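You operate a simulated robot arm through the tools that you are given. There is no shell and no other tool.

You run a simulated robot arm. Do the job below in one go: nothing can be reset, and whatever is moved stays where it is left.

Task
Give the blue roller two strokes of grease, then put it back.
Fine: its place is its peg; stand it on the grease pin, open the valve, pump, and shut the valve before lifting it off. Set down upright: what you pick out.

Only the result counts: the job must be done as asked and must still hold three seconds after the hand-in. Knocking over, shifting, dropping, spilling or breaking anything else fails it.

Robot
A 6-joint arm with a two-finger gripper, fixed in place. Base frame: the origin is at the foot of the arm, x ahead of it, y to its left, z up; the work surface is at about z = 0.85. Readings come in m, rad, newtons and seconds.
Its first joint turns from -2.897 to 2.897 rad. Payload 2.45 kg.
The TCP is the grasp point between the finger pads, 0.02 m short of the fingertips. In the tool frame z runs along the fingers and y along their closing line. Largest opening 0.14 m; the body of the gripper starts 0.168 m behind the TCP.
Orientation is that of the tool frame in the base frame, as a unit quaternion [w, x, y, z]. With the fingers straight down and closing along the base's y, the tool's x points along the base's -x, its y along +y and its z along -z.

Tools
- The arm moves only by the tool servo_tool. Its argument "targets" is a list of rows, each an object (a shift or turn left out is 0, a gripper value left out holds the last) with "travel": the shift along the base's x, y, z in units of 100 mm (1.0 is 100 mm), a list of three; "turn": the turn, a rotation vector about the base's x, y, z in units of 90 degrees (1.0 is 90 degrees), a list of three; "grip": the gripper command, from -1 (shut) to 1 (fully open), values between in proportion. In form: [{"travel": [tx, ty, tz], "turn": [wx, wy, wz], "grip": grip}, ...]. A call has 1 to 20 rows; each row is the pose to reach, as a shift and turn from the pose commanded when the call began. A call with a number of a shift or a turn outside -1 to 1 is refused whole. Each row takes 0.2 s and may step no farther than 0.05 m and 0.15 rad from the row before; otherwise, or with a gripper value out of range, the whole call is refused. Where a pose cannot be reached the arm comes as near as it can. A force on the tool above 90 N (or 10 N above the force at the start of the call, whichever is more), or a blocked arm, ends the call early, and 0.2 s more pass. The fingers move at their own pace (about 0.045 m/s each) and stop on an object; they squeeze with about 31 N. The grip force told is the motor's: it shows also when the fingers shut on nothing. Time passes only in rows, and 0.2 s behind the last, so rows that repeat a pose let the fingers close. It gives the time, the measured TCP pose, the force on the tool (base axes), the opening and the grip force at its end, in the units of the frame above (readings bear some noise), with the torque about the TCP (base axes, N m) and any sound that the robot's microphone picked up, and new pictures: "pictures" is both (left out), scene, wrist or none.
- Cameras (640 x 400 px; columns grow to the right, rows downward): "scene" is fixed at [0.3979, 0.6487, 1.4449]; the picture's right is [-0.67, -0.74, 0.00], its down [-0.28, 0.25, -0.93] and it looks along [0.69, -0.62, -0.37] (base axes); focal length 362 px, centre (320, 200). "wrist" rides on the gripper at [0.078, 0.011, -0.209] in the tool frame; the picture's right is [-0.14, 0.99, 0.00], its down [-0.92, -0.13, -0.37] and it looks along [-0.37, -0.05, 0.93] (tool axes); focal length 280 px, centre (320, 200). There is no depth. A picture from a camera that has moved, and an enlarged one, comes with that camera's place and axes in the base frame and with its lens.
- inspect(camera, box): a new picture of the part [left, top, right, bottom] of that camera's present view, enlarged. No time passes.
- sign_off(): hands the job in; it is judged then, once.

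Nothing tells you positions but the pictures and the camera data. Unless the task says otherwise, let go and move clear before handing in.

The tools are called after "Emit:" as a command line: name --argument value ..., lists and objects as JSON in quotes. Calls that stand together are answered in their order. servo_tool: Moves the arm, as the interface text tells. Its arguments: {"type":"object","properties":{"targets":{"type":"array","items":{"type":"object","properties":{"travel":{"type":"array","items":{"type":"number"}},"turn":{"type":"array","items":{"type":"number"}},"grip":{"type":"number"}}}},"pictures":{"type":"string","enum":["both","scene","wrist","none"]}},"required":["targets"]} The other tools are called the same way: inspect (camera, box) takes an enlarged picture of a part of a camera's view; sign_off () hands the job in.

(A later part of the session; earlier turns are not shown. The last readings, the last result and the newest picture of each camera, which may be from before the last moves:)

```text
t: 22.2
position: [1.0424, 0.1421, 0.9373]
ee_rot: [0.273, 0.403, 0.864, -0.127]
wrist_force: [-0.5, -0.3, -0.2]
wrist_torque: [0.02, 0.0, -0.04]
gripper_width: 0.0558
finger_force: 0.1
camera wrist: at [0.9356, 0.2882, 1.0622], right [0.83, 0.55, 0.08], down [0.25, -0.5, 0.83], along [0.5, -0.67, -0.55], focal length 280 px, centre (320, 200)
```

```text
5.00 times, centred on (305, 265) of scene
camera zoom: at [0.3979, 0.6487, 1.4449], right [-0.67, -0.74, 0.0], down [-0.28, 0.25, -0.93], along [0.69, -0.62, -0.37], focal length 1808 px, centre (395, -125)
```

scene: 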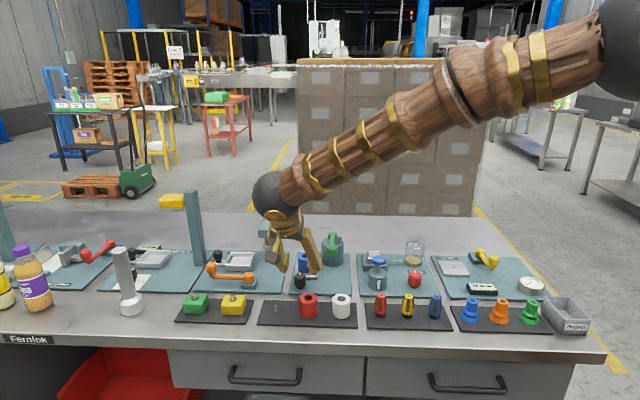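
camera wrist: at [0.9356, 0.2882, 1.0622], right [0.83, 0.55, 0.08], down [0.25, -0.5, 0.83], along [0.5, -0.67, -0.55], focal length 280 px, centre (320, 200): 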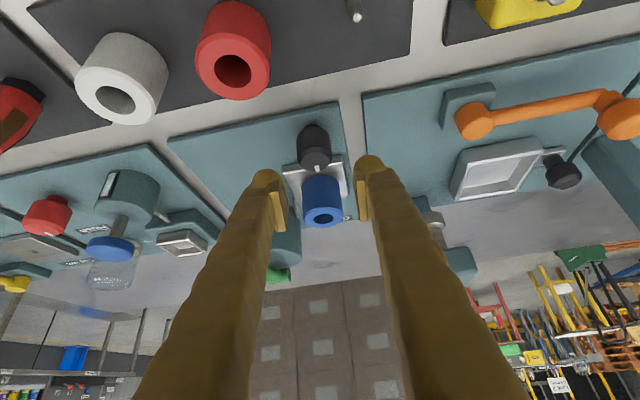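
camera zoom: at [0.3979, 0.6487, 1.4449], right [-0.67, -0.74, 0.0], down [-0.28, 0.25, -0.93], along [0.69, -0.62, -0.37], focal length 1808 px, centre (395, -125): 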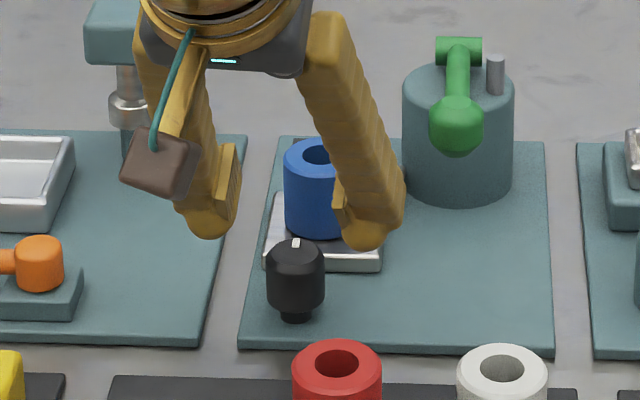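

Centered on the knob. Lowering to knob height (0.888), still open.

Emit:
servo_tool --targets '[{"travel": [0, 0, -0.15]}, {"travel": [0, 0, -0.3]}, {"travel": [0, 0, -0.4]}, {"travel": [0, 0, -0.47]}, {"travel": [0, 0, -0.47]}]'

Emit:
inspect --camera "wrist" --box '[220, 100, 420, 250]'

Emit:
inspect --camera "scene" --box '[260, 225, 350, 305]'

```text
t: 23.4
position: [1.0432, 0.1416, 0.8899]
ee_rot: [0.273, 0.404, 0.864, -0.128]
wrist_force: [-0.1, 0.7, 0.3]
wrist_torque: [0.0, -0.01, 0.01]
gripper_width: 0.0562
finger_force: 0.0
camera wrist: at [0.9353, 0.2889, 1.0155], right [0.83, 0.55, 0.08], down [0.25, -0.5, 0.83], along [0.5, -0.67, -0.55], focal length 280 px, centre (320, 200)
```

scene: 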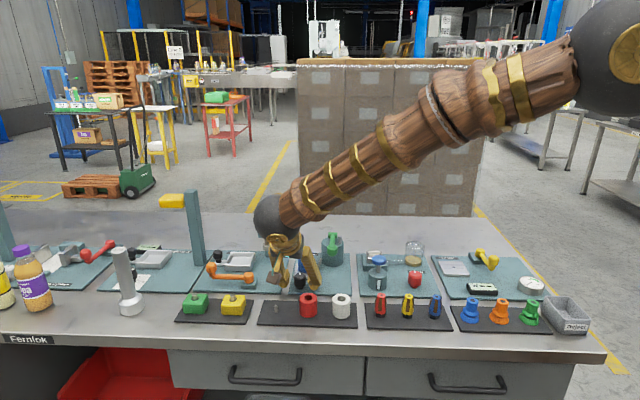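
wrist: 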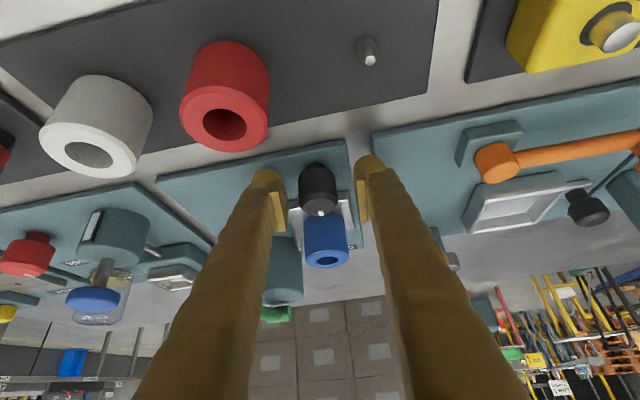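

```text
2.67 times, centred on (320, 175) of wrist
camera zoom: at [0.9353, 0.2889, 1.0155], right [0.83, 0.55, 0.08], down [0.25, -0.5, 0.83], along [0.5, -0.67, -0.55], focal length 748 px, centre (320, 267)
```

zoom: 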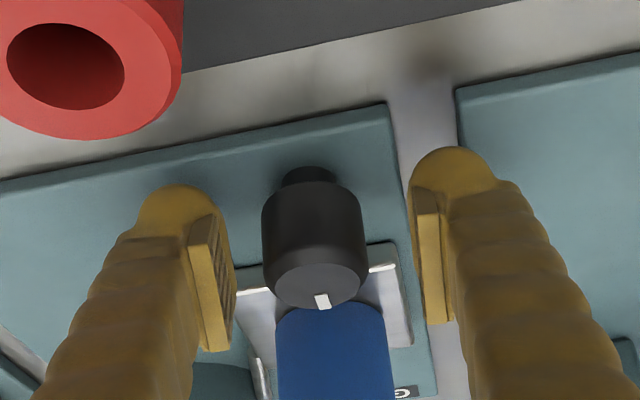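

```text
5.00 times, centred on (305, 265) of scene
camera zoom: at [0.3979, 0.6487, 1.4449], right [-0.67, -0.74, 0.0], down [-0.28, 0.25, -0.93], along [0.69, -0.62, -0.37], focal length 1808 px, centre (395, -125)
```

zoom: 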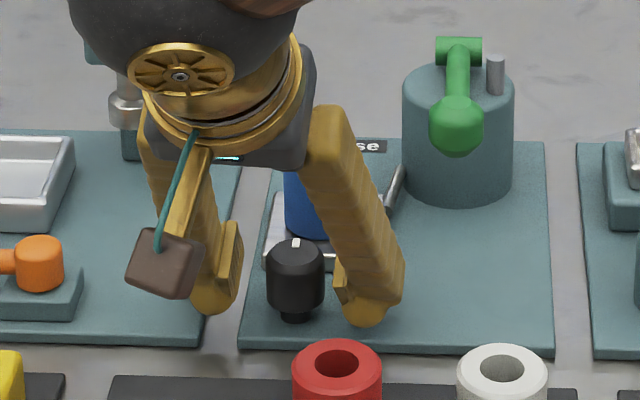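

Knob is between the pads; a small shift to center, then close.

Emit:
servo_tool --targets '[{"travel": [-0.019, -0.016, 0], "grip": -0.2}, {"travel": [-0.019, -0.016, 0], "grip": -0.5}, {"travel": [-0.019, -0.016, 0], "grip": -1}, {"travel": [-0.019, -0.016, 0], "grip": -1}, {"travel": [-0.019, -0.016, 0], "grip": -1}]' --pictures "wrist"

Emit:
inspect --camera "wrist" --box '[220, 100, 420, 250]'

```text
t: 24.6
position: [1.0422, 0.1404, 0.8892]
ee_rot: [0.274, 0.402, 0.864, -0.128]
wrist_force: [5.1, 1.5, -1.0]
wrist_torque: [0.1, -0.1, 0.03]
gripper_width: 0.0303
finger_force: 45.1
camera wrist: at [0.934, 0.2874, 1.0154], right [0.83, 0.55, 0.08], down [0.25, -0.5, 0.83], along [0.5, -0.67, -0.55], focal length 280 px, centre (320, 200)
```

wrist: 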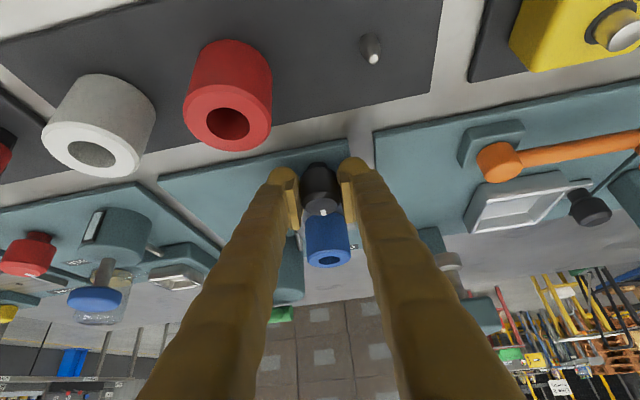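

```text
2.67 times, centred on (320, 175) of wrist
camera zoom: at [0.934, 0.2874, 1.0154], right [0.83, 0.55, 0.08], down [0.25, -0.5, 0.83], along [0.5, -0.67, -0.55], focal length 748 px, centre (320, 267)
```

zoom: 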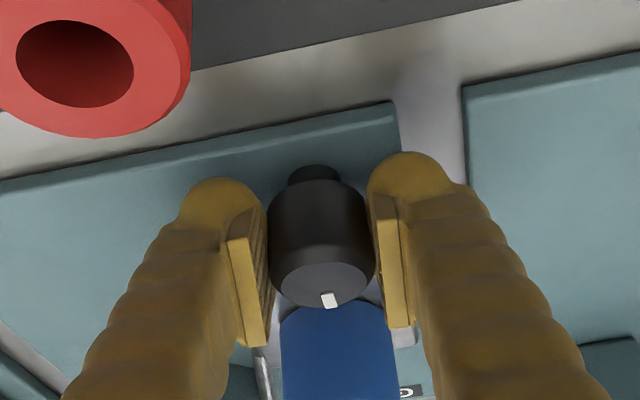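

Gripped the knob at 0.030 m. I'll turn it counter-clockwise 20° about its own axis and check torque and mark.

Emit:
servo_tool --targets '[{"travel": [-0.008, -0.007, 0], "turn": [0, 0, 0.0556]}, {"travel": [-0.014, -0.014, 0], "turn": [0, 0, 0.1111]}, {"travel": [-0.02, -0.022, 0], "turn": [0, 0, 0.1667]}, {"travel": [-0.026, -0.03, 0], "turn": [0, 0, 0.2222]}, {"travel": [-0.026, -0.03, 0], "turn": [0, 0, 0.2222]}]'

Emit:
inspect --camera "wrist" --box '[220, 100, 420, 250]'

Emit:
inspect --camera "scene" --box '[260, 225, 350, 305]'

```text
t: 25.8
position: [1.0404, 0.1396, 0.8881]
ee_rot: [0.292, 0.246, 0.921, -0.078]
wrist_force: [37.4, 24.7, 4.0]
wrist_torque: [0.25, -0.39, -0.07]
gripper_width: 0.0306
finger_force: 45.4
camera wrist: at [0.8878, 0.2393, 1.0152], right [0.59, 0.8, 0.08], down [0.4, -0.38, 0.83], along [0.7, -0.46, -0.55], focal length 280 px, centre (320, 200)
```

scene: 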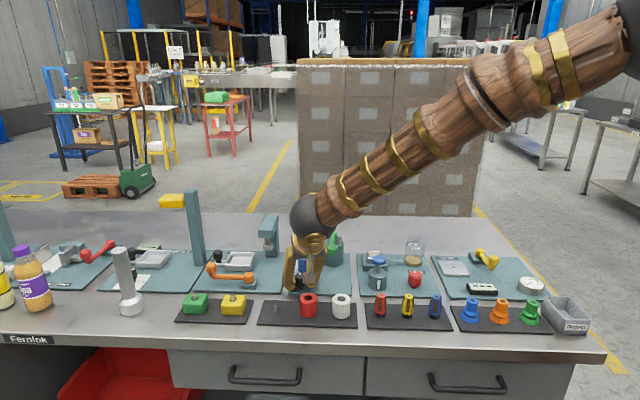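
wrist: 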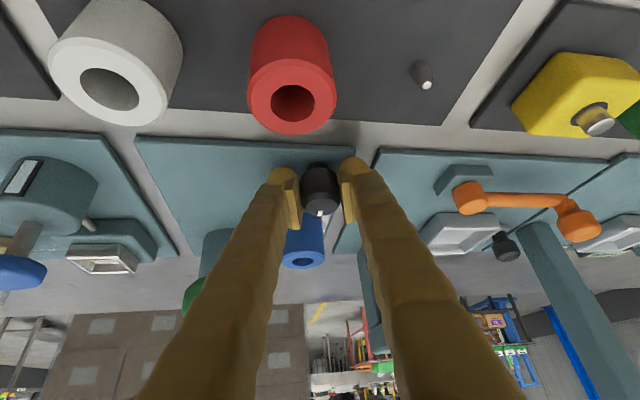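

```text
2.67 times, centred on (320, 175) of wrist
camera zoom: at [0.8878, 0.2393, 1.0152], right [0.59, 0.8, 0.08], down [0.4, -0.38, 0.83], along [0.7, -0.46, -0.55], focal length 748 px, centre (320, 267)
```

zoom: 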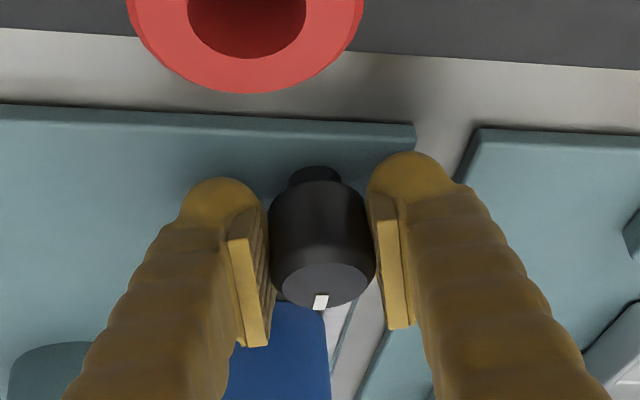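

```text
5.00 times, centred on (305, 265) of scene
camera zoom: at [0.3979, 0.6487, 1.4449], right [-0.67, -0.74, 0.0], down [-0.28, 0.25, -0.93], along [0.69, -0.62, -0.37], focal length 1808 px, centre (395, -125)
```

zoom: 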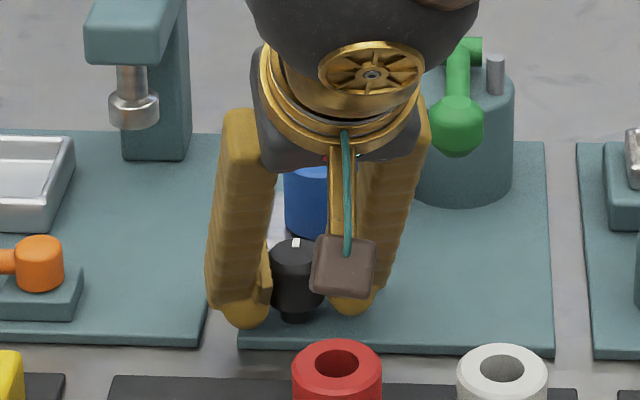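

Emit:
inspect --camera "wrist" --box '[280, 150, 360, 230]'

Emit:
inspect --camera "scene" --box '[280, 260, 320, 295]'

```text
5.00 times, centred on (320, 190) of wrist
camera zoom: at [0.8878, 0.2393, 1.0152], right [0.59, 0.8, 0.08], down [0.4, -0.38, 0.83], along [0.7, -0.46, -0.55], focal length 1402 px, centre (320, 250)
```

zoom: 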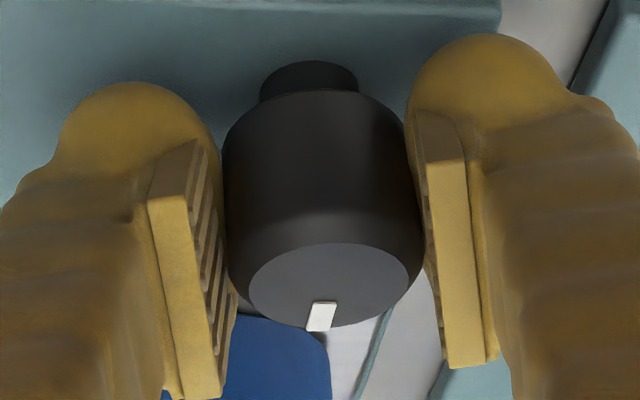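

```text
11.43 times, centred on (300, 278) of scene
camera zoom: at [0.3979, 0.6487, 1.4449], right [-0.67, -0.74, 0.0], down [-0.28, 0.25, -0.93], along [0.69, -0.62, -0.37], focal length 4133 px, centre (549, -686)
```

zoom: 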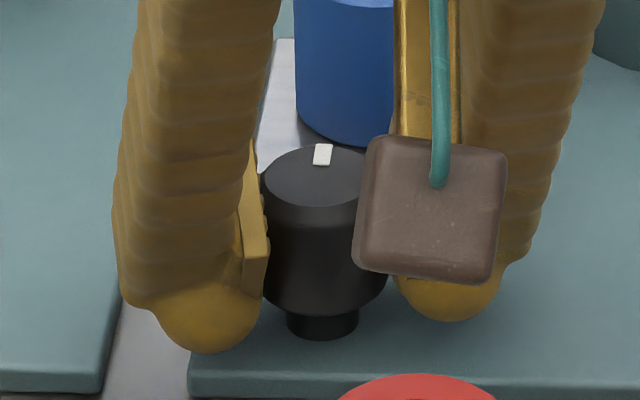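

The mark did not move: the knob is blocked counter-clockwise and the pads just slipped, with sideways force from a slightly wrong centre. I'll correct the centre and try clockwise back to -50°.

Emit:
servo_tool --targets '[{"travel": [0.008, 0.008, 0]}, {"travel": [0.015, 0.016, 0]}, {"travel": [0.015, 0.016, 0]}]' --pictures "none"

Emit:
servo_tool --targets '[{"travel": [0.003, 0.004, 0], "turn": [0, 0, -0.0556]}, {"travel": [0.006, 0.008, 0], "turn": [0, 0, -0.1111]}, {"travel": [0.009, 0.012, 0], "turn": [0, 0, -0.1667]}, {"travel": [0.013, 0.016, 0], "turn": [0, 0, -0.2222]}, {"travel": [0.013, 0.016, 0], "turn": [0, 0, -0.2222]}]'

Emit:
inspect --camera "wrist" --box '[280, 150, 360, 230]'

Emit:
inspect --camera "scene" --box '[280, 260, 320, 295]'

```text
t: 26.6
position: [1.0404, 0.138, 0.8897]
ee_rot: [0.292, 0.247, 0.921, -0.079]
wrist_force: [6.2, 21.3, 24.6]
wrist_torque: [0.23, -0.17, 0.11]
gripper_width: 0.0302
finger_force: 44.5
```

```text
t: 27.8
position: [1.0413, 0.14, 0.8895]
ee_rot: [0.273, 0.403, 0.864, -0.128]
wrist_force: [-22.0, 17.5, 28.2]
wrist_torque: [0.12, 0.15, -0.06]
gripper_width: 0.0301
finger_force: 45.2
camera wrist: at [0.934, 0.2881, 1.0151], right [0.83, 0.55, 0.08], down [0.25, -0.5, 0.83], along [0.5, -0.67, -0.55], focal length 280 px, centre (320, 200)
```

scene: 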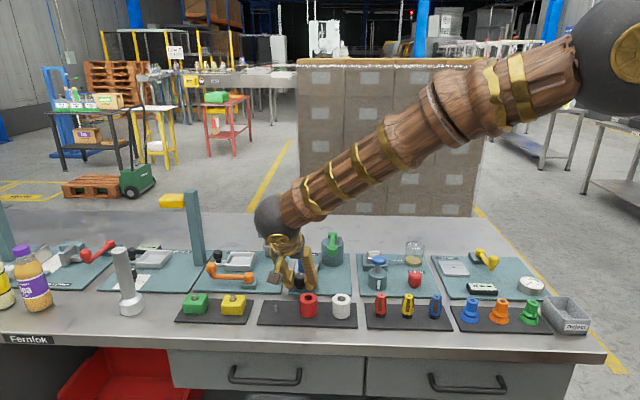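
wrist: 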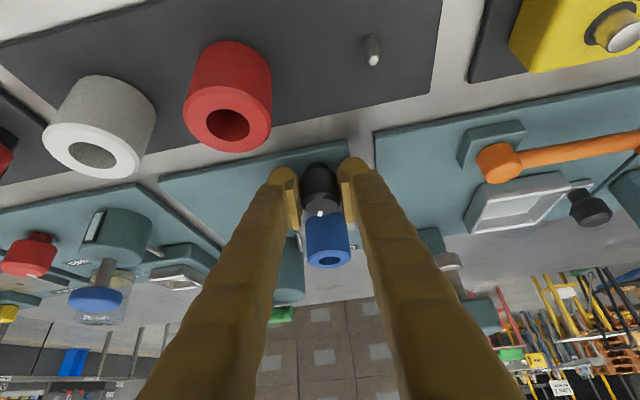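

```text
5.00 times, centred on (320, 190) of wrist
camera zoom: at [0.934, 0.2881, 1.0151], right [0.83, 0.55, 0.08], down [0.25, -0.5, 0.83], along [0.5, -0.67, -0.55], focal length 1402 px, centre (320, 250)
```

zoom: 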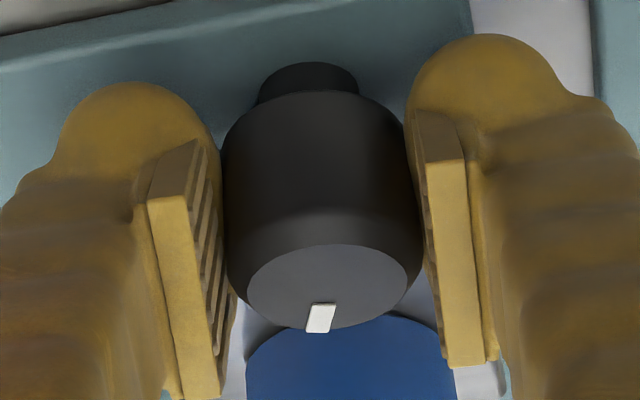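

```text
11.43 times, centred on (300, 278) of scene
camera zoom: at [0.3979, 0.6487, 1.4449], right [-0.67, -0.74, 0.0], down [-0.28, 0.25, -0.93], along [0.69, -0.62, -0.37], focal length 4133 px, centre (549, -686)
```

zoom: 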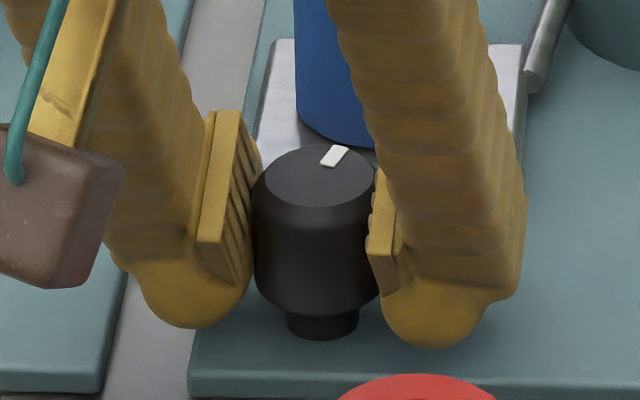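

Clockwise works: the mark moved about 20°. I'll open slightly, swing back to yaw -5° around the knob, and regrip for a longer clockwise turn.

Emit:
servo_tool --targets '[{"travel": [0, 0, 0], "grip": -0.34}, {"travel": [0, 0, 0], "grip": -0.34}, {"travel": [0, 0, 0], "grip": -0.34}]' --pictures "none"

Emit:
servo_tool --targets '[{"travel": [-0.005, -0.006, 0], "turn": [0, 0, 0.0833]}, {"travel": [-0.01, -0.012, 0], "turn": [0, 0, 0.1667]}, {"travel": [-0.014, -0.019, 0], "turn": [0, 0, 0.25]}, {"travel": [-0.017, -0.025, 0], "turn": [0, 0, 0.3333]}, {"travel": [-0.019, -0.033, 0], "turn": [0, 0, 0.4167]}, {"travel": [-0.021, -0.041, 0], "turn": [0, 0, 0.5]}, {"travel": [-0.021, -0.041, 0], "turn": [0, 0, 0.5]}]'

Emit:
inspect --camera "wrist" --box '[240, 110, 400, 270]'

Emit:
inspect --camera "scene" --box '[270, 240, 340, 300]'

```text
t: 28.6
position: [1.0419, 0.1415, 0.8895]
ee_rot: [0.273, 0.403, 0.864, -0.127]
wrist_force: [-0.9, -0.1, 0.6]
wrist_torque: [-0.01, 0.01, 0.04]
gripper_width: 0.0465
finger_force: 0.0
```

```text
t: 30.2
position: [1.0406, 0.1359, 0.8894]
ee_rot: [0.301, 0.041, 0.953, -0.013]
wrist_force: [0.0, -0.5, 0.9]
wrist_torque: [0.01, -0.01, 0.0]
gripper_width: 0.0463
finger_force: 0.0
camera wrist: at [0.8596, 0.1626, 1.015], right [0.2, 0.98, 0.08], down [0.53, -0.17, 0.83], along [0.83, -0.12, -0.55], focal length 280 px, centre (320, 200)
```

scene: 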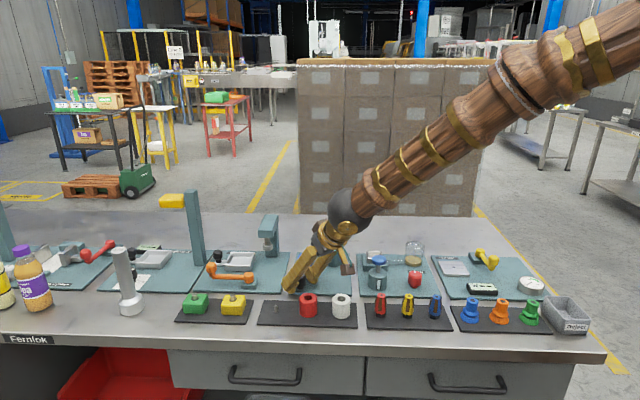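
wrist: 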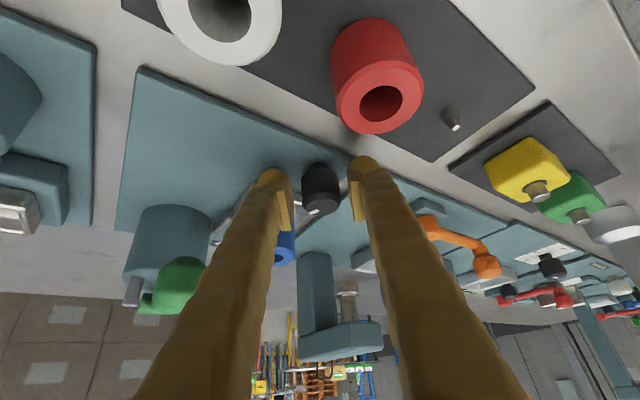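

```text
2.50 times, centred on (320, 190) of wrist
camera zoom: at [0.8596, 0.1626, 1.015], right [0.2, 0.98, 0.08], down [0.53, -0.17, 0.83], along [0.83, -0.12, -0.55], focal length 701 px, centre (320, 225)
```

zoom: 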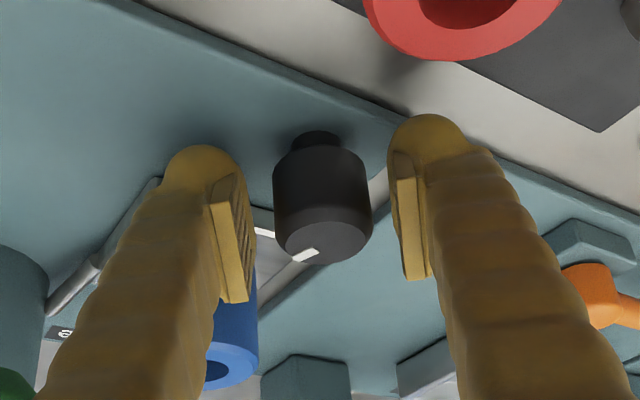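

```text
6.67 times, centred on (305, 270) of scene
camera zoom: at [0.3979, 0.6487, 1.4449], right [-0.67, -0.74, 0.0], down [-0.28, 0.25, -0.93], along [0.69, -0.62, -0.37], focal length 2411 px, centre (420, -267)
```

zoom: 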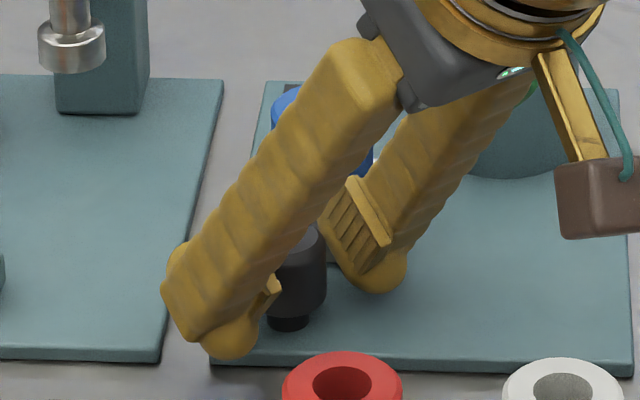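

Centered. Closing on the knob and turning clockwise 45°.

Emit:
servo_tool --targets '[{"travel": [0, 0, 0], "grip": -1}, {"travel": [0, 0, 0], "grip": -1}, {"travel": [0, 0, 0], "grip": -1}, {"travel": [0.001, 0.006, 0], "turn": [0, 0, -0.0625]}, {"travel": [0.002, 0.011, 0], "turn": [0, 0, -0.125]}, {"travel": [0.004, 0.016, 0], "turn": [0, 0, -0.1875]}, {"travel": [0.006, 0.021, 0], "turn": [0, 0, -0.25]}, {"travel": [0.009, 0.026, 0], "turn": [0, 0, -0.3125]}, {"travel": [0.012, 0.031, 0], "turn": [0, 0, -0.375]}, {"travel": [0.016, 0.036, 0], "turn": [0, 0, -0.4375]}, {"travel": [0.021, 0.041, 0], "turn": [0, 0, -0.5]}, {"travel": [0.021, 0.041, 0], "turn": [0, 0, -0.5]}]'

Emit:
inspect --camera "wrist" --box '[280, 150, 360, 230]'

Emit:
inspect --camera "scene" --box '[280, 260, 320, 295]'

```text
t: 32.8
position: [1.0401, 0.1412, 0.889]
ee_rot: [0.273, 0.404, 0.864, -0.128]
wrist_force: [-8.8, -5.5, 19.5]
wrist_torque: [-0.13, 0.06, -0.04]
gripper_width: 0.0305
finger_force: 45.0
camera wrist: at [0.9341, 0.2879, 1.015], right [0.83, 0.55, 0.08], down [0.25, -0.5, 0.83], along [0.5, -0.67, -0.55], focal length 280 px, centre (320, 200)
```

scene: 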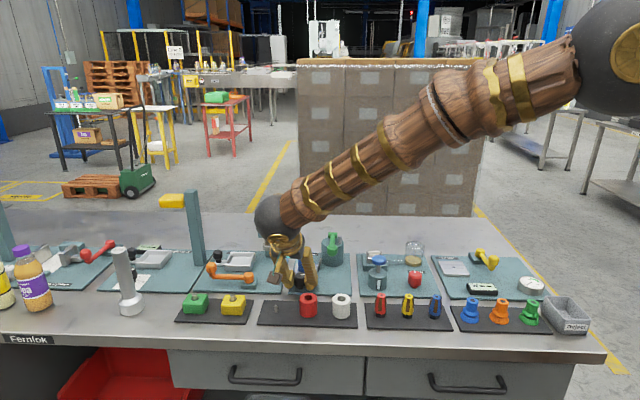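
wrist: 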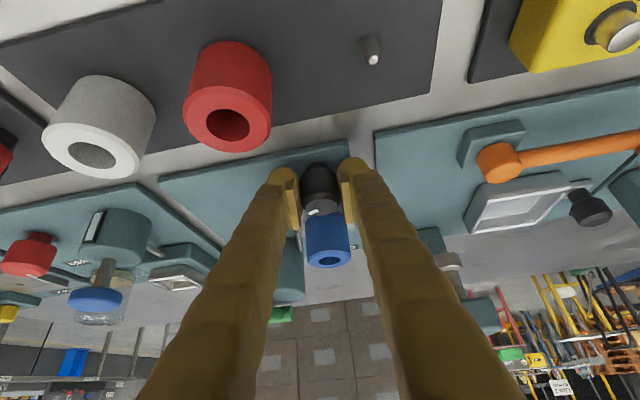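

```text
5.00 times, centred on (320, 190) of wrist
camera zoom: at [0.9341, 0.2879, 1.015], right [0.83, 0.55, 0.08], down [0.25, -0.5, 0.83], along [0.5, -0.67, -0.55], focal length 1402 px, centre (320, 250)
```

zoom: 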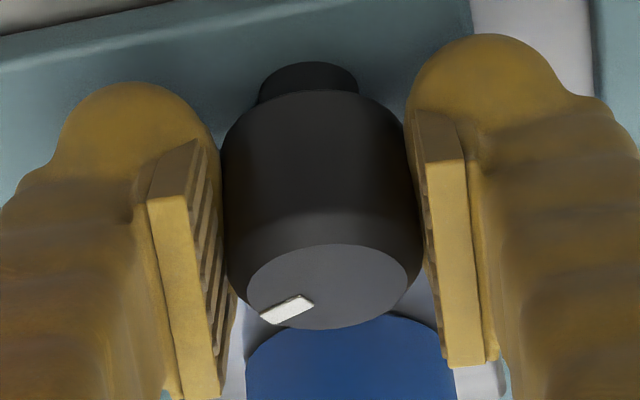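

```text
11.43 times, centred on (300, 278) of scene
camera zoom: at [0.3979, 0.6487, 1.4449], right [-0.67, -0.74, 0.0], down [-0.28, 0.25, -0.93], along [0.69, -0.62, -0.37], focal length 4133 px, centre (549, -686)
```

zoom: 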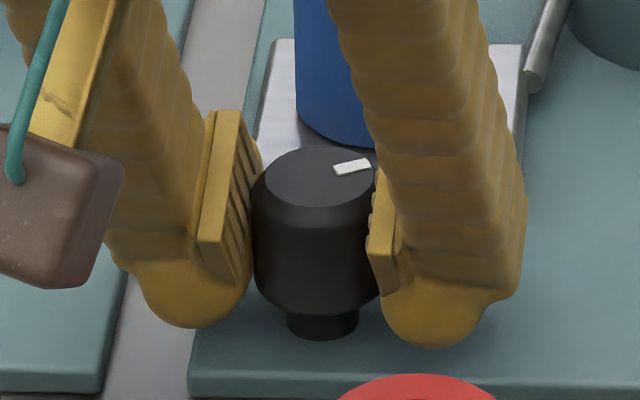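

The mark has turned about 60–65° in total. One more regrip and turn to reach the fully open stop.

Emit:
servo_tool --targets '[{"travel": [0, 0, 0], "grip": -0.34}, {"travel": [0, 0, 0], "grip": -0.34}, {"travel": [0, 0, 0], "grip": -0.34}, {"travel": [-0.005, -0.006, 0], "turn": [0, 0, 0.0833]}, {"travel": [-0.01, -0.012, 0], "turn": [0, 0, 0.1667]}, {"travel": [-0.014, -0.019, 0], "turn": [0, 0, 0.25]}, {"travel": [-0.017, -0.025, 0], "turn": [0, 0, 0.3333]}, {"travel": [-0.019, -0.033, 0], "turn": [0, 0, 0.4167]}, {"travel": [-0.021, -0.041, 0], "turn": [0, 0, 0.5]}, {"travel": [-0.021, -0.041, 0], "turn": [0, 0, 0.5]}]' --pictures "none"

Emit:
servo_tool --targets '[{"travel": [0, 0, 0], "grip": -1}, {"travel": [0, 0, 0], "grip": -1}, {"travel": [0, 0, 0], "grip": -1}, {"travel": [0.001, 0.006, 0], "turn": [0, 0, -0.0625]}, {"travel": [0.002, 0.011, 0], "turn": [0, 0, -0.125]}, {"travel": [0.004, 0.016, 0], "turn": [0, 0, -0.1875]}, {"travel": [0.006, 0.021, 0], "turn": [0, 0, -0.25]}, {"travel": [0.009, 0.026, 0], "turn": [0, 0, -0.3125]}, {"travel": [0.012, 0.031, 0], "turn": [0, 0, -0.375]}, {"travel": [0.016, 0.036, 0], "turn": [0, 0, -0.4375]}, {"travel": [0.021, 0.041, 0], "turn": [0, 0, -0.5]}, {"travel": [0.021, 0.041, 0], "turn": [0, 0, -0.5]}]'

Emit:
inspect --camera "wrist" --box '[280, 150, 360, 230]'

Emit:
inspect --camera "scene" --box '[280, 260, 320, 295]'

```text
t: 35.0
position: [1.0395, 0.1364, 0.8887]
ee_rot: [0.302, 0.041, 0.952, -0.013]
wrist_force: [-0.7, -1.4, -0.7]
wrist_torque: [0.01, 0.01, 0.02]
gripper_width: 0.0463
finger_force: 0.1
```

```text
t: 37.6
position: [1.0426, 0.1394, 0.8891]
ee_rot: [0.273, 0.404, 0.864, -0.128]
wrist_force: [-14.7, -18.6, 7.9]
wrist_torque: [-0.27, 0.13, -0.04]
gripper_width: 0.0305
finger_force: 45.0
camera wrist: at [0.935, 0.2873, 1.0148], right [0.83, 0.55, 0.08], down [0.25, -0.5, 0.83], along [0.49, -0.67, -0.55], focal length 280 px, centre (320, 200)
```

scene: 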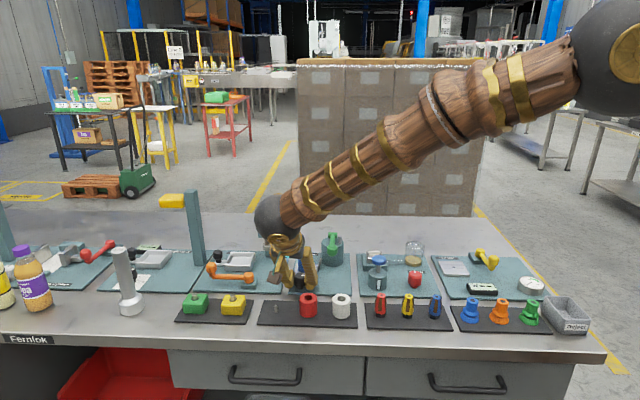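
wrist: 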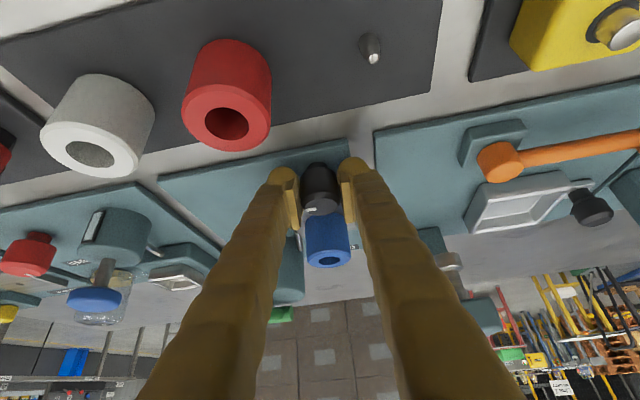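

```text
5.00 times, centred on (320, 190) of wrist
camera zoom: at [0.935, 0.2873, 1.0148], right [0.83, 0.55, 0.08], down [0.25, -0.5, 0.83], along [0.49, -0.67, -0.55], focal length 1402 px, centre (320, 250)
```

zoom: 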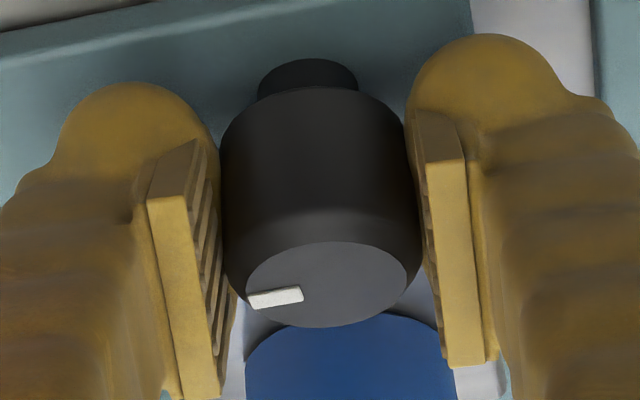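

```text
11.43 times, centred on (300, 278) of scene
camera zoom: at [0.3979, 0.6487, 1.4449], right [-0.67, -0.74, 0.0], down [-0.28, 0.25, -0.93], along [0.69, -0.62, -0.37], focal length 4133 px, centre (549, -686)
```

zoom: 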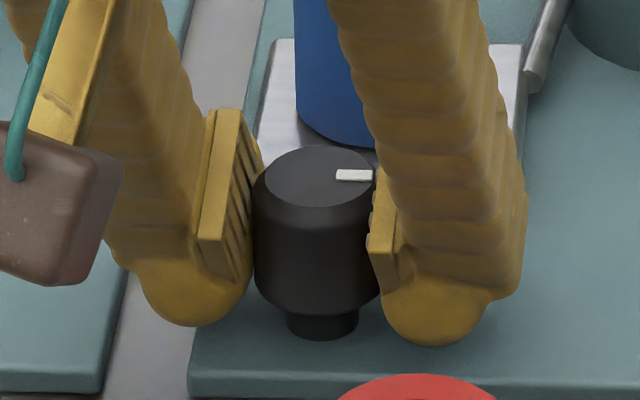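

The mark has now turned a full 90° from its start and the knob stopped there, so the valve is open. I'll release, rise, and move above the green lever ball.

Emit:
servo_tool --targets '[{"travel": [0, 0, 0], "grip": -0.3}, {"travel": [0, 0, 0], "grip": -0.3}, {"travel": [0, 0, 0], "grip": -0.3}, {"travel": [0, 0, 0.2], "grip": -0.3}, {"travel": [0, 0, 0.5], "grip": -0.3}, {"travel": [0, 0, 0.8], "grip": -0.3}, {"travel": [0, 0, 1.0], "grip": -0.3}, {"travel": [0, 0, 1.0], "grip": -0.3}]' --pictures "none"

Emit:
servo_tool --targets '[{"travel": [0, 0, 0.4]}, {"travel": [-0.08, -0.2, 0.5], "turn": [0, 0, 0.0556]}, {"travel": [-0.2, -0.5, 0.5], "turn": [0, 0, 0.0556]}, {"travel": [-0.34, -0.86, 0.5], "turn": [0, 0, 0.0556]}, {"travel": [-0.34, -0.86, 0.5], "turn": [0, 0, 0.0556]}]'

Emit:
inspect --camera "scene" --box '[270, 220, 360, 300]'

Emit:
inspect --camera "wrist" --box '[220, 60, 440, 200]'

```text
t: 39.4
position: [1.0421, 0.142, 0.9888]
ee_rot: [0.273, 0.403, 0.864, -0.127]
wrist_force: [0.8, 0.7, 0.4]
wrist_torque: [-0.01, 0.01, 0.0]
gripper_width: 0.0489
finger_force: 0.1
```

```text
t: 40.6
position: [1.0087, 0.0538, 1.0397]
ee_rot: [0.279, 0.365, 0.881, -0.116]
wrist_force: [-0.3, -0.2, 0.4]
wrist_torque: [-0.01, 0.02, 0.0]
gripper_width: 0.0491
finger_force: 0.0
camera wrist: at [0.8882, 0.192, 1.1655], right [0.78, 0.62, 0.08], down [0.29, -0.47, 0.83], along [0.55, -0.62, -0.55], focal length 280 px, centre (320, 200)
```

scene: 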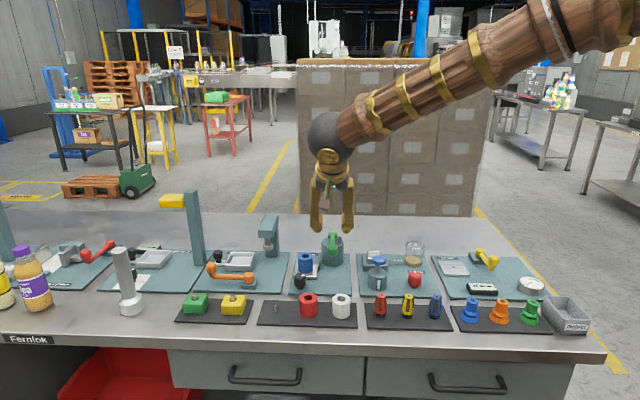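
wrist: 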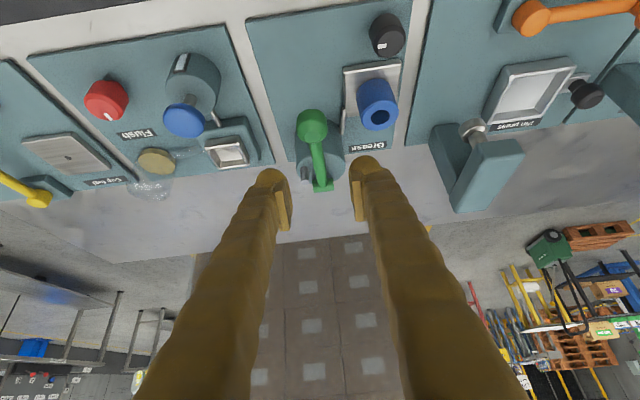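

```text
5.00 times, centred on (315, 260) of scene
camera zoom: at [0.3979, 0.6487, 1.4449], right [-0.67, -0.74, 0.0], down [-0.28, 0.25, -0.93], along [0.69, -0.62, -0.37], focal length 1808 px, centre (345, -100)
```

zoom: 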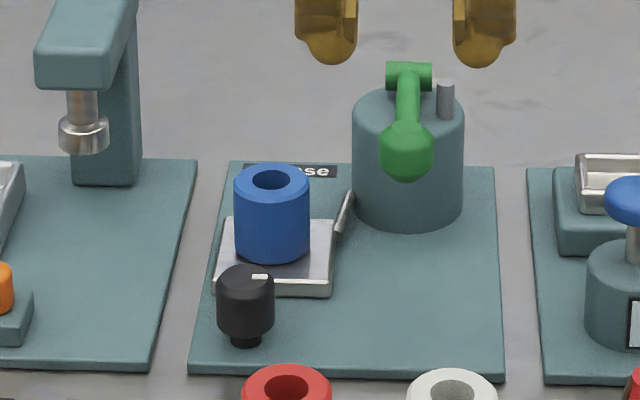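

```text
2.86 times, centred on (330, 130) of wrist
camera zoom: at [0.8882, 0.192, 1.1655], right [0.78, 0.62, 0.08], down [0.29, -0.47, 0.83], along [0.55, -0.62, -0.55], focal length 801 px, centre (291, 400)
```

zoom: 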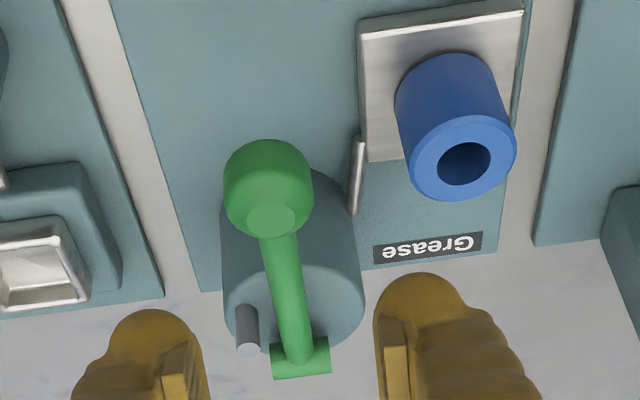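

The lever handle is a small upright knob at (1.0095, 0.053, 0.960), hinged at about (1.09, -0.028, 0.948). I'll lower the open fingers around it.

Emit:
servo_tool --targets '[{"travel": [0.014, 0.0, 0], "grip": -0.32}, {"travel": [0.014, 0, -0.2], "grip": -0.32}, {"travel": [0.014, 0, -0.35], "grip": -0.32}, {"travel": [0.014, 0, -0.45], "grip": -0.32}, {"travel": [0.014, 0, -0.45], "grip": -0.32}]'

Emit:
inspect --camera "scene" --box '[270, 220, 360, 300]'

Emit:
inspect --camera "wrist" --box '[220, 90, 420, 230]'

```text
t: 41.8
position: [1.01, 0.0557, 0.9954]
ee_rot: [0.278, 0.365, 0.881, -0.115]
wrist_force: [-0.1, -0.3, -0.8]
wrist_torque: [0.01, 0.03, 0.0]
gripper_width: 0.0476
finger_force: 0.0
camera wrist: at [0.8888, 0.1923, 1.1201], right [0.78, 0.62, 0.08], down [0.29, -0.47, 0.83], along [0.55, -0.62, -0.55], focal length 280 px, centre (320, 200)
```

scene: 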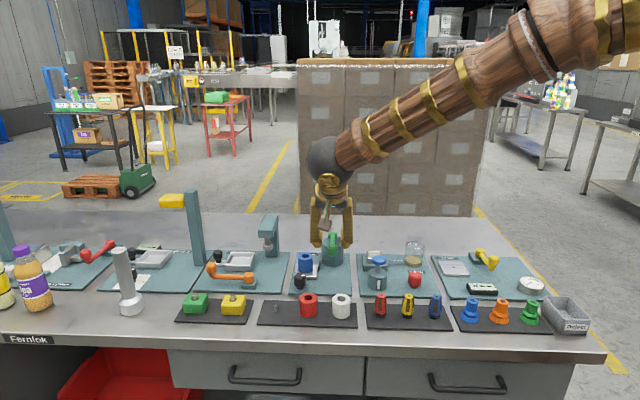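
wrist: 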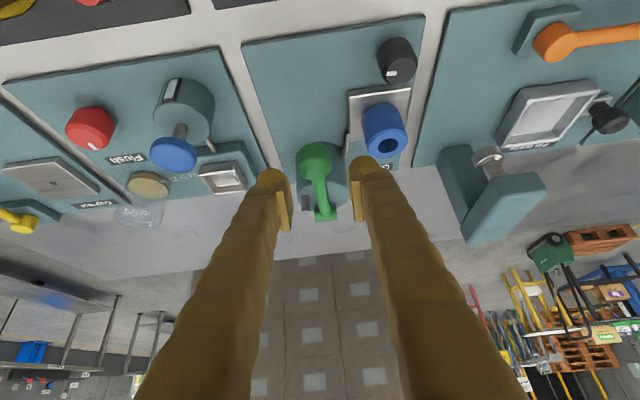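

```text
5.00 times, centred on (315, 260) of scene
camera zoom: at [0.3979, 0.6487, 1.4449], right [-0.67, -0.74, 0.0], down [-0.28, 0.25, -0.93], along [0.69, -0.62, -0.37], focal length 1808 px, centre (345, -100)
```

zoom: 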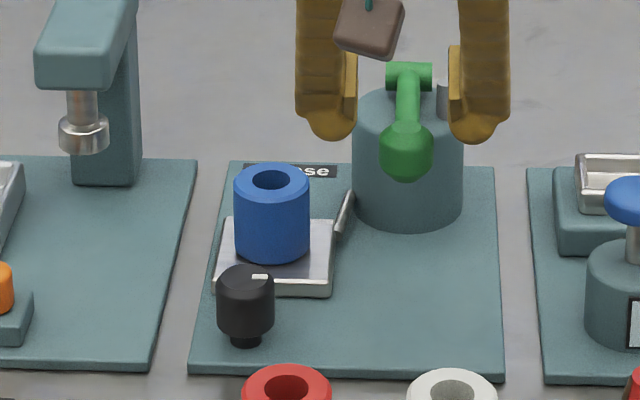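

```text
2.86 times, centred on (320, 160) of wrist
camera zoom: at [0.8888, 0.1923, 1.1201], right [0.78, 0.62, 0.08], down [0.29, -0.47, 0.83], along [0.55, -0.62, -0.55], focal length 801 px, centre (320, 314)
```

zoom: 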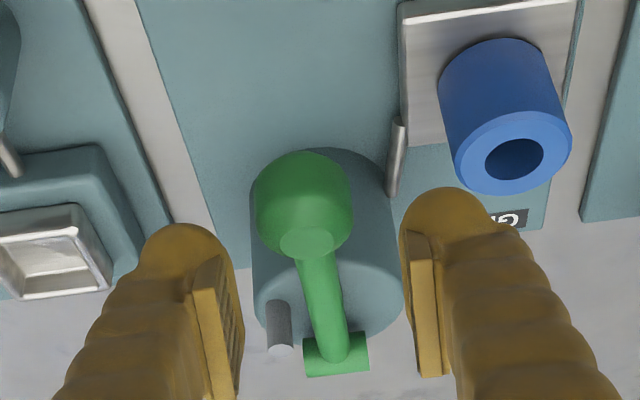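

Emit:
servo_tool --targets '[{"travel": [-0.003, -0.003, -0.12]}, {"travel": [-0.004, -0.004, -0.22]}, {"travel": [-0.004, -0.004, -0.31]}, {"travel": [-0.004, -0.004, -0.31]}]'

Emit:
inspect --camera "wrist" --box '[240, 120, 400, 240]'

Emit:
inspect --camera "scene" --box '[270, 220, 360, 300]'

```text
t: 42.8
position: [1.0078, 0.0536, 0.9621]
ee_rot: [0.278, 0.365, 0.881, -0.117]
wrist_force: [-1.0, -0.1, -0.2]
wrist_torque: [-0.02, 0.0, 0.03]
gripper_width: 0.0474
finger_force: 0.2
camera wrist: at [0.8879, 0.191, 1.089], right [0.78, 0.62, 0.08], down [0.29, -0.47, 0.83], along [0.55, -0.62, -0.55], focal length 280 px, centre (320, 200)
```

scene: 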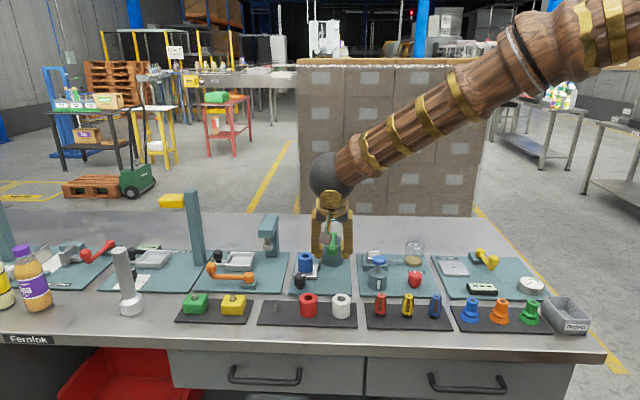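
wrist: 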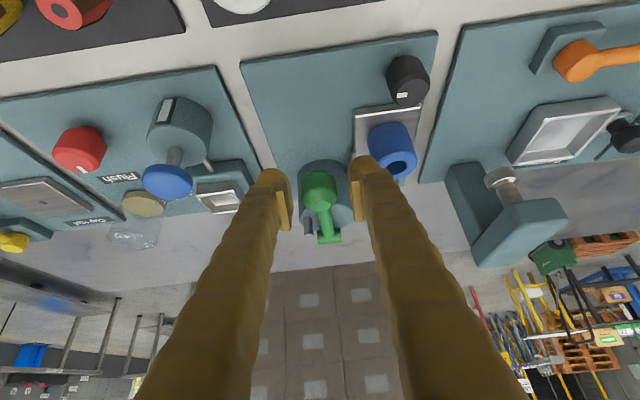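

```text
3.33 times, centred on (320, 180) of wrist
camera zoom: at [0.8879, 0.191, 1.089], right [0.78, 0.62, 0.08], down [0.29, -0.47, 0.83], along [0.55, -0.62, -0.55], focal length 935 px, centre (320, 267)
```

zoom: 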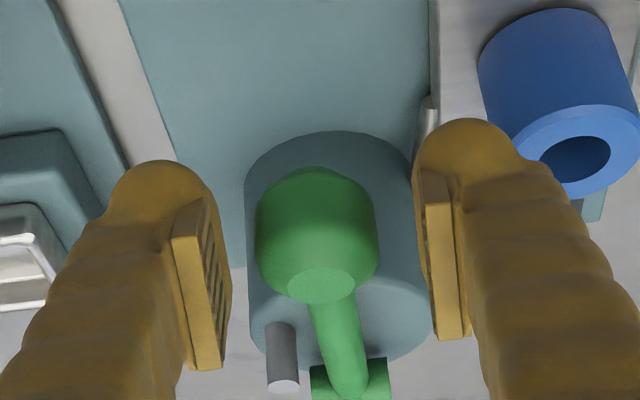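

```text
5.00 times, centred on (315, 260) of scene
camera zoom: at [0.3979, 0.6487, 1.4449], right [-0.67, -0.74, 0.0], down [-0.28, 0.25, -0.93], along [0.69, -0.62, -0.37], focal length 1808 px, centre (345, -100)
```

zoom: 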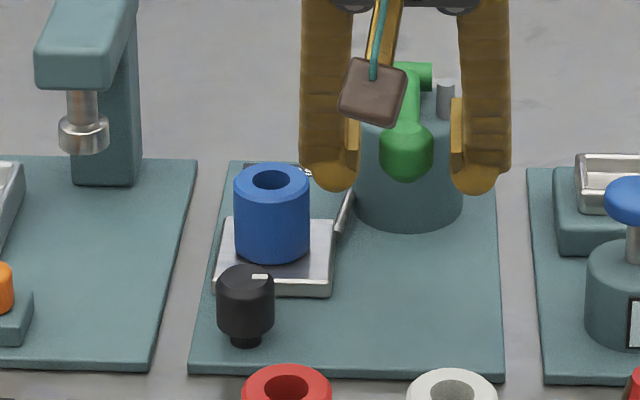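

Knob is between the pads. Closing on it.

Emit:
servo_tool --targets '[{"travel": [-0.016, -0.016, 0], "grip": -0.32}, {"travel": [-0.016, -0.016, 0], "grip": -0.6}, {"travel": [-0.016, -0.016, 0], "grip": -1}, {"travel": [-0.016, -0.016, 0], "grip": -1}, {"travel": [-0.016, -0.016, 0], "grip": -1}]' --pictures "wrist"

Emit:
inspect --camera "wrist" --box '[240, 120, 400, 240]'

```text
t: 44.0
position: [1.0071, 0.0529, 0.9634]
ee_rot: [0.279, 0.364, 0.881, -0.115]
wrist_force: [25.6, 17.3, -3.9]
wrist_torque: [0.18, -0.28, 0.06]
gripper_width: 0.0288
finger_force: 44.8
camera wrist: at [0.8868, 0.1904, 1.0893], right [0.78, 0.62, 0.08], down [0.29, -0.47, 0.83], along [0.56, -0.62, -0.55], focal length 280 px, centre (320, 200)
```

wrist: 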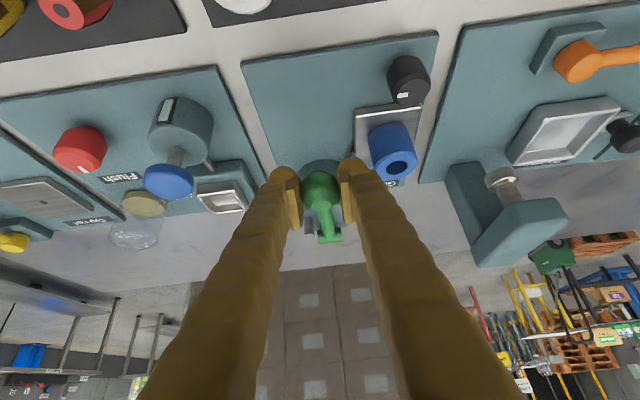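

```text
3.33 times, centred on (320, 180) of wrist
camera zoom: at [0.8868, 0.1904, 1.0893], right [0.78, 0.62, 0.08], down [0.29, -0.47, 0.83], along [0.56, -0.62, -0.55], focal length 935 px, centre (320, 267)
```

zoom: 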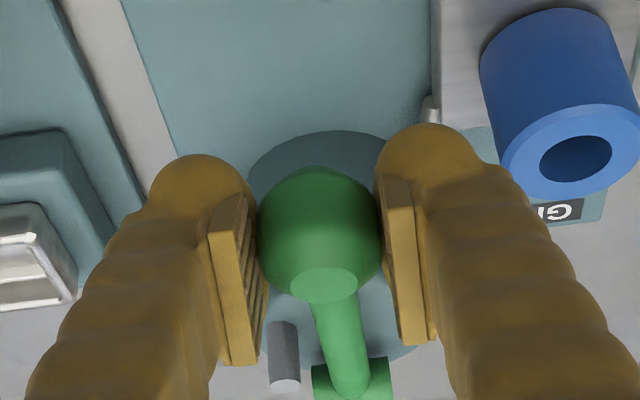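

Gripped. I'll relieve the sideways force and start pressing the lever down along its arc, watching forces.

Emit:
servo_tool --targets '[{"travel": [0.011, 0.011, 0]}, {"travel": [0.011, 0.011, 0]}, {"travel": [0.009, 0.013, -0.06]}, {"travel": [0.007, 0.015, -0.12]}, {"travel": [0.007, 0.015, -0.12]}]' --pictures "scene"

Emit:
inspect --camera "scene" --box '[270, 220, 360, 300]'

```text
t: 45.2
position: [1.0075, 0.0531, 0.9496]
ee_rot: [0.279, 0.364, 0.881, -0.116]
wrist_force: [-6.4, 8.6, 3.1]
wrist_torque: [0.0, 0.03, -0.01]
gripper_width: 0.0281
finger_force: 45.2
```

scene: 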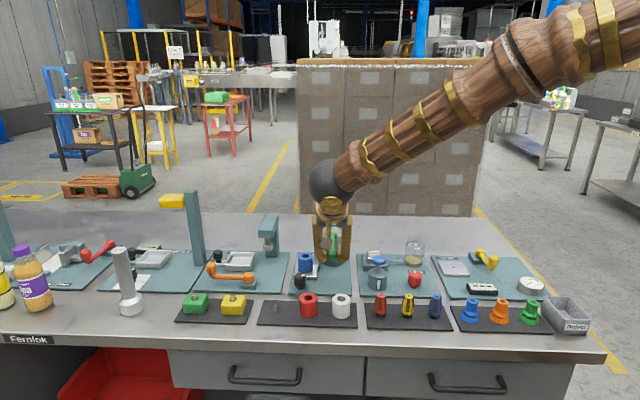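

```text
5.00 times, centred on (315, 260) of scene
camera zoom: at [0.3979, 0.6487, 1.4449], right [-0.67, -0.74, 0.0], down [-0.28, 0.25, -0.93], along [0.69, -0.62, -0.37], focal length 1808 px, centre (345, -100)
```

zoom: 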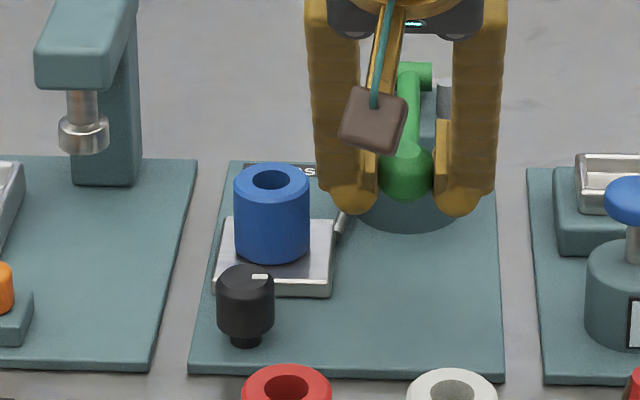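

The lever follows with little force. Continuing down the arc.

Emit:
servo_tool --targets '[{"travel": [0.0, 0.0, -0.1]}, {"travel": [0.01, -0.01, -0.2]}, {"travel": [0.024, -0.024, -0.3]}, {"travel": [0.045, -0.045, -0.396]}, {"travel": [0.045, -0.045, -0.396]}]' --pictures "scene"

Emit:
inspect --camera "scene" --box '[270, 220, 360, 300]'

Emit:
inspect --camera "wrist" --box '[240, 120, 400, 240]'

```text
t: 46.4
position: [1.011, 0.0489, 0.9129]
ee_rot: [0.277, 0.366, 0.881, -0.116]
wrist_force: [-39.2, -6.0, 36.4]
wrist_torque: [-0.05, 0.28, -0.04]
gripper_width: 0.0256
finger_force: 45.0
```

scene: 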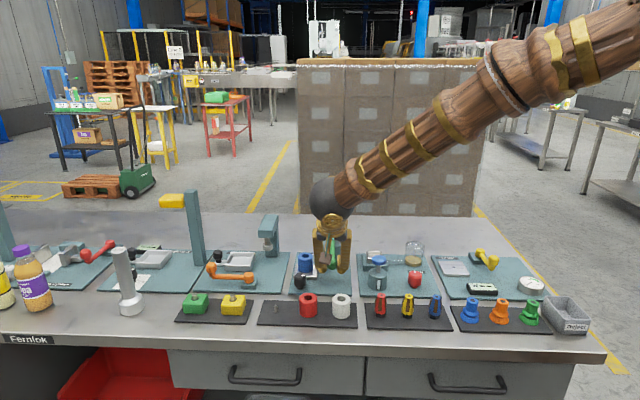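

```text
5.00 times, centred on (315, 260) of scene
camera zoom: at [0.3979, 0.6487, 1.4449], right [-0.67, -0.74, 0.0], down [-0.28, 0.25, -0.93], along [0.69, -0.62, -0.37], focal length 1808 px, centre (345, -100)
```

zoom: 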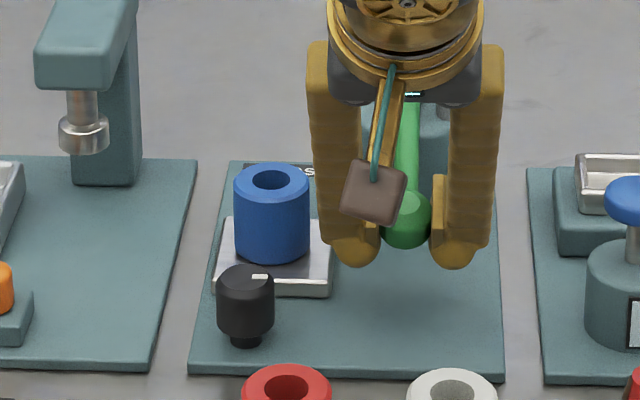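

```text
3.33 times, centred on (320, 180) of wrist
camera zoom: at [0.892, 0.1864, 1.0383], right [0.78, 0.62, 0.08], down [0.29, -0.47, 0.83], along [0.55, -0.63, -0.55], focal length 935 px, centre (320, 267)
```

zoom: 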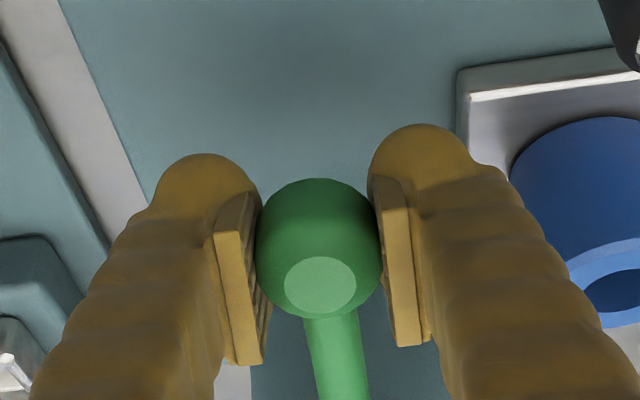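

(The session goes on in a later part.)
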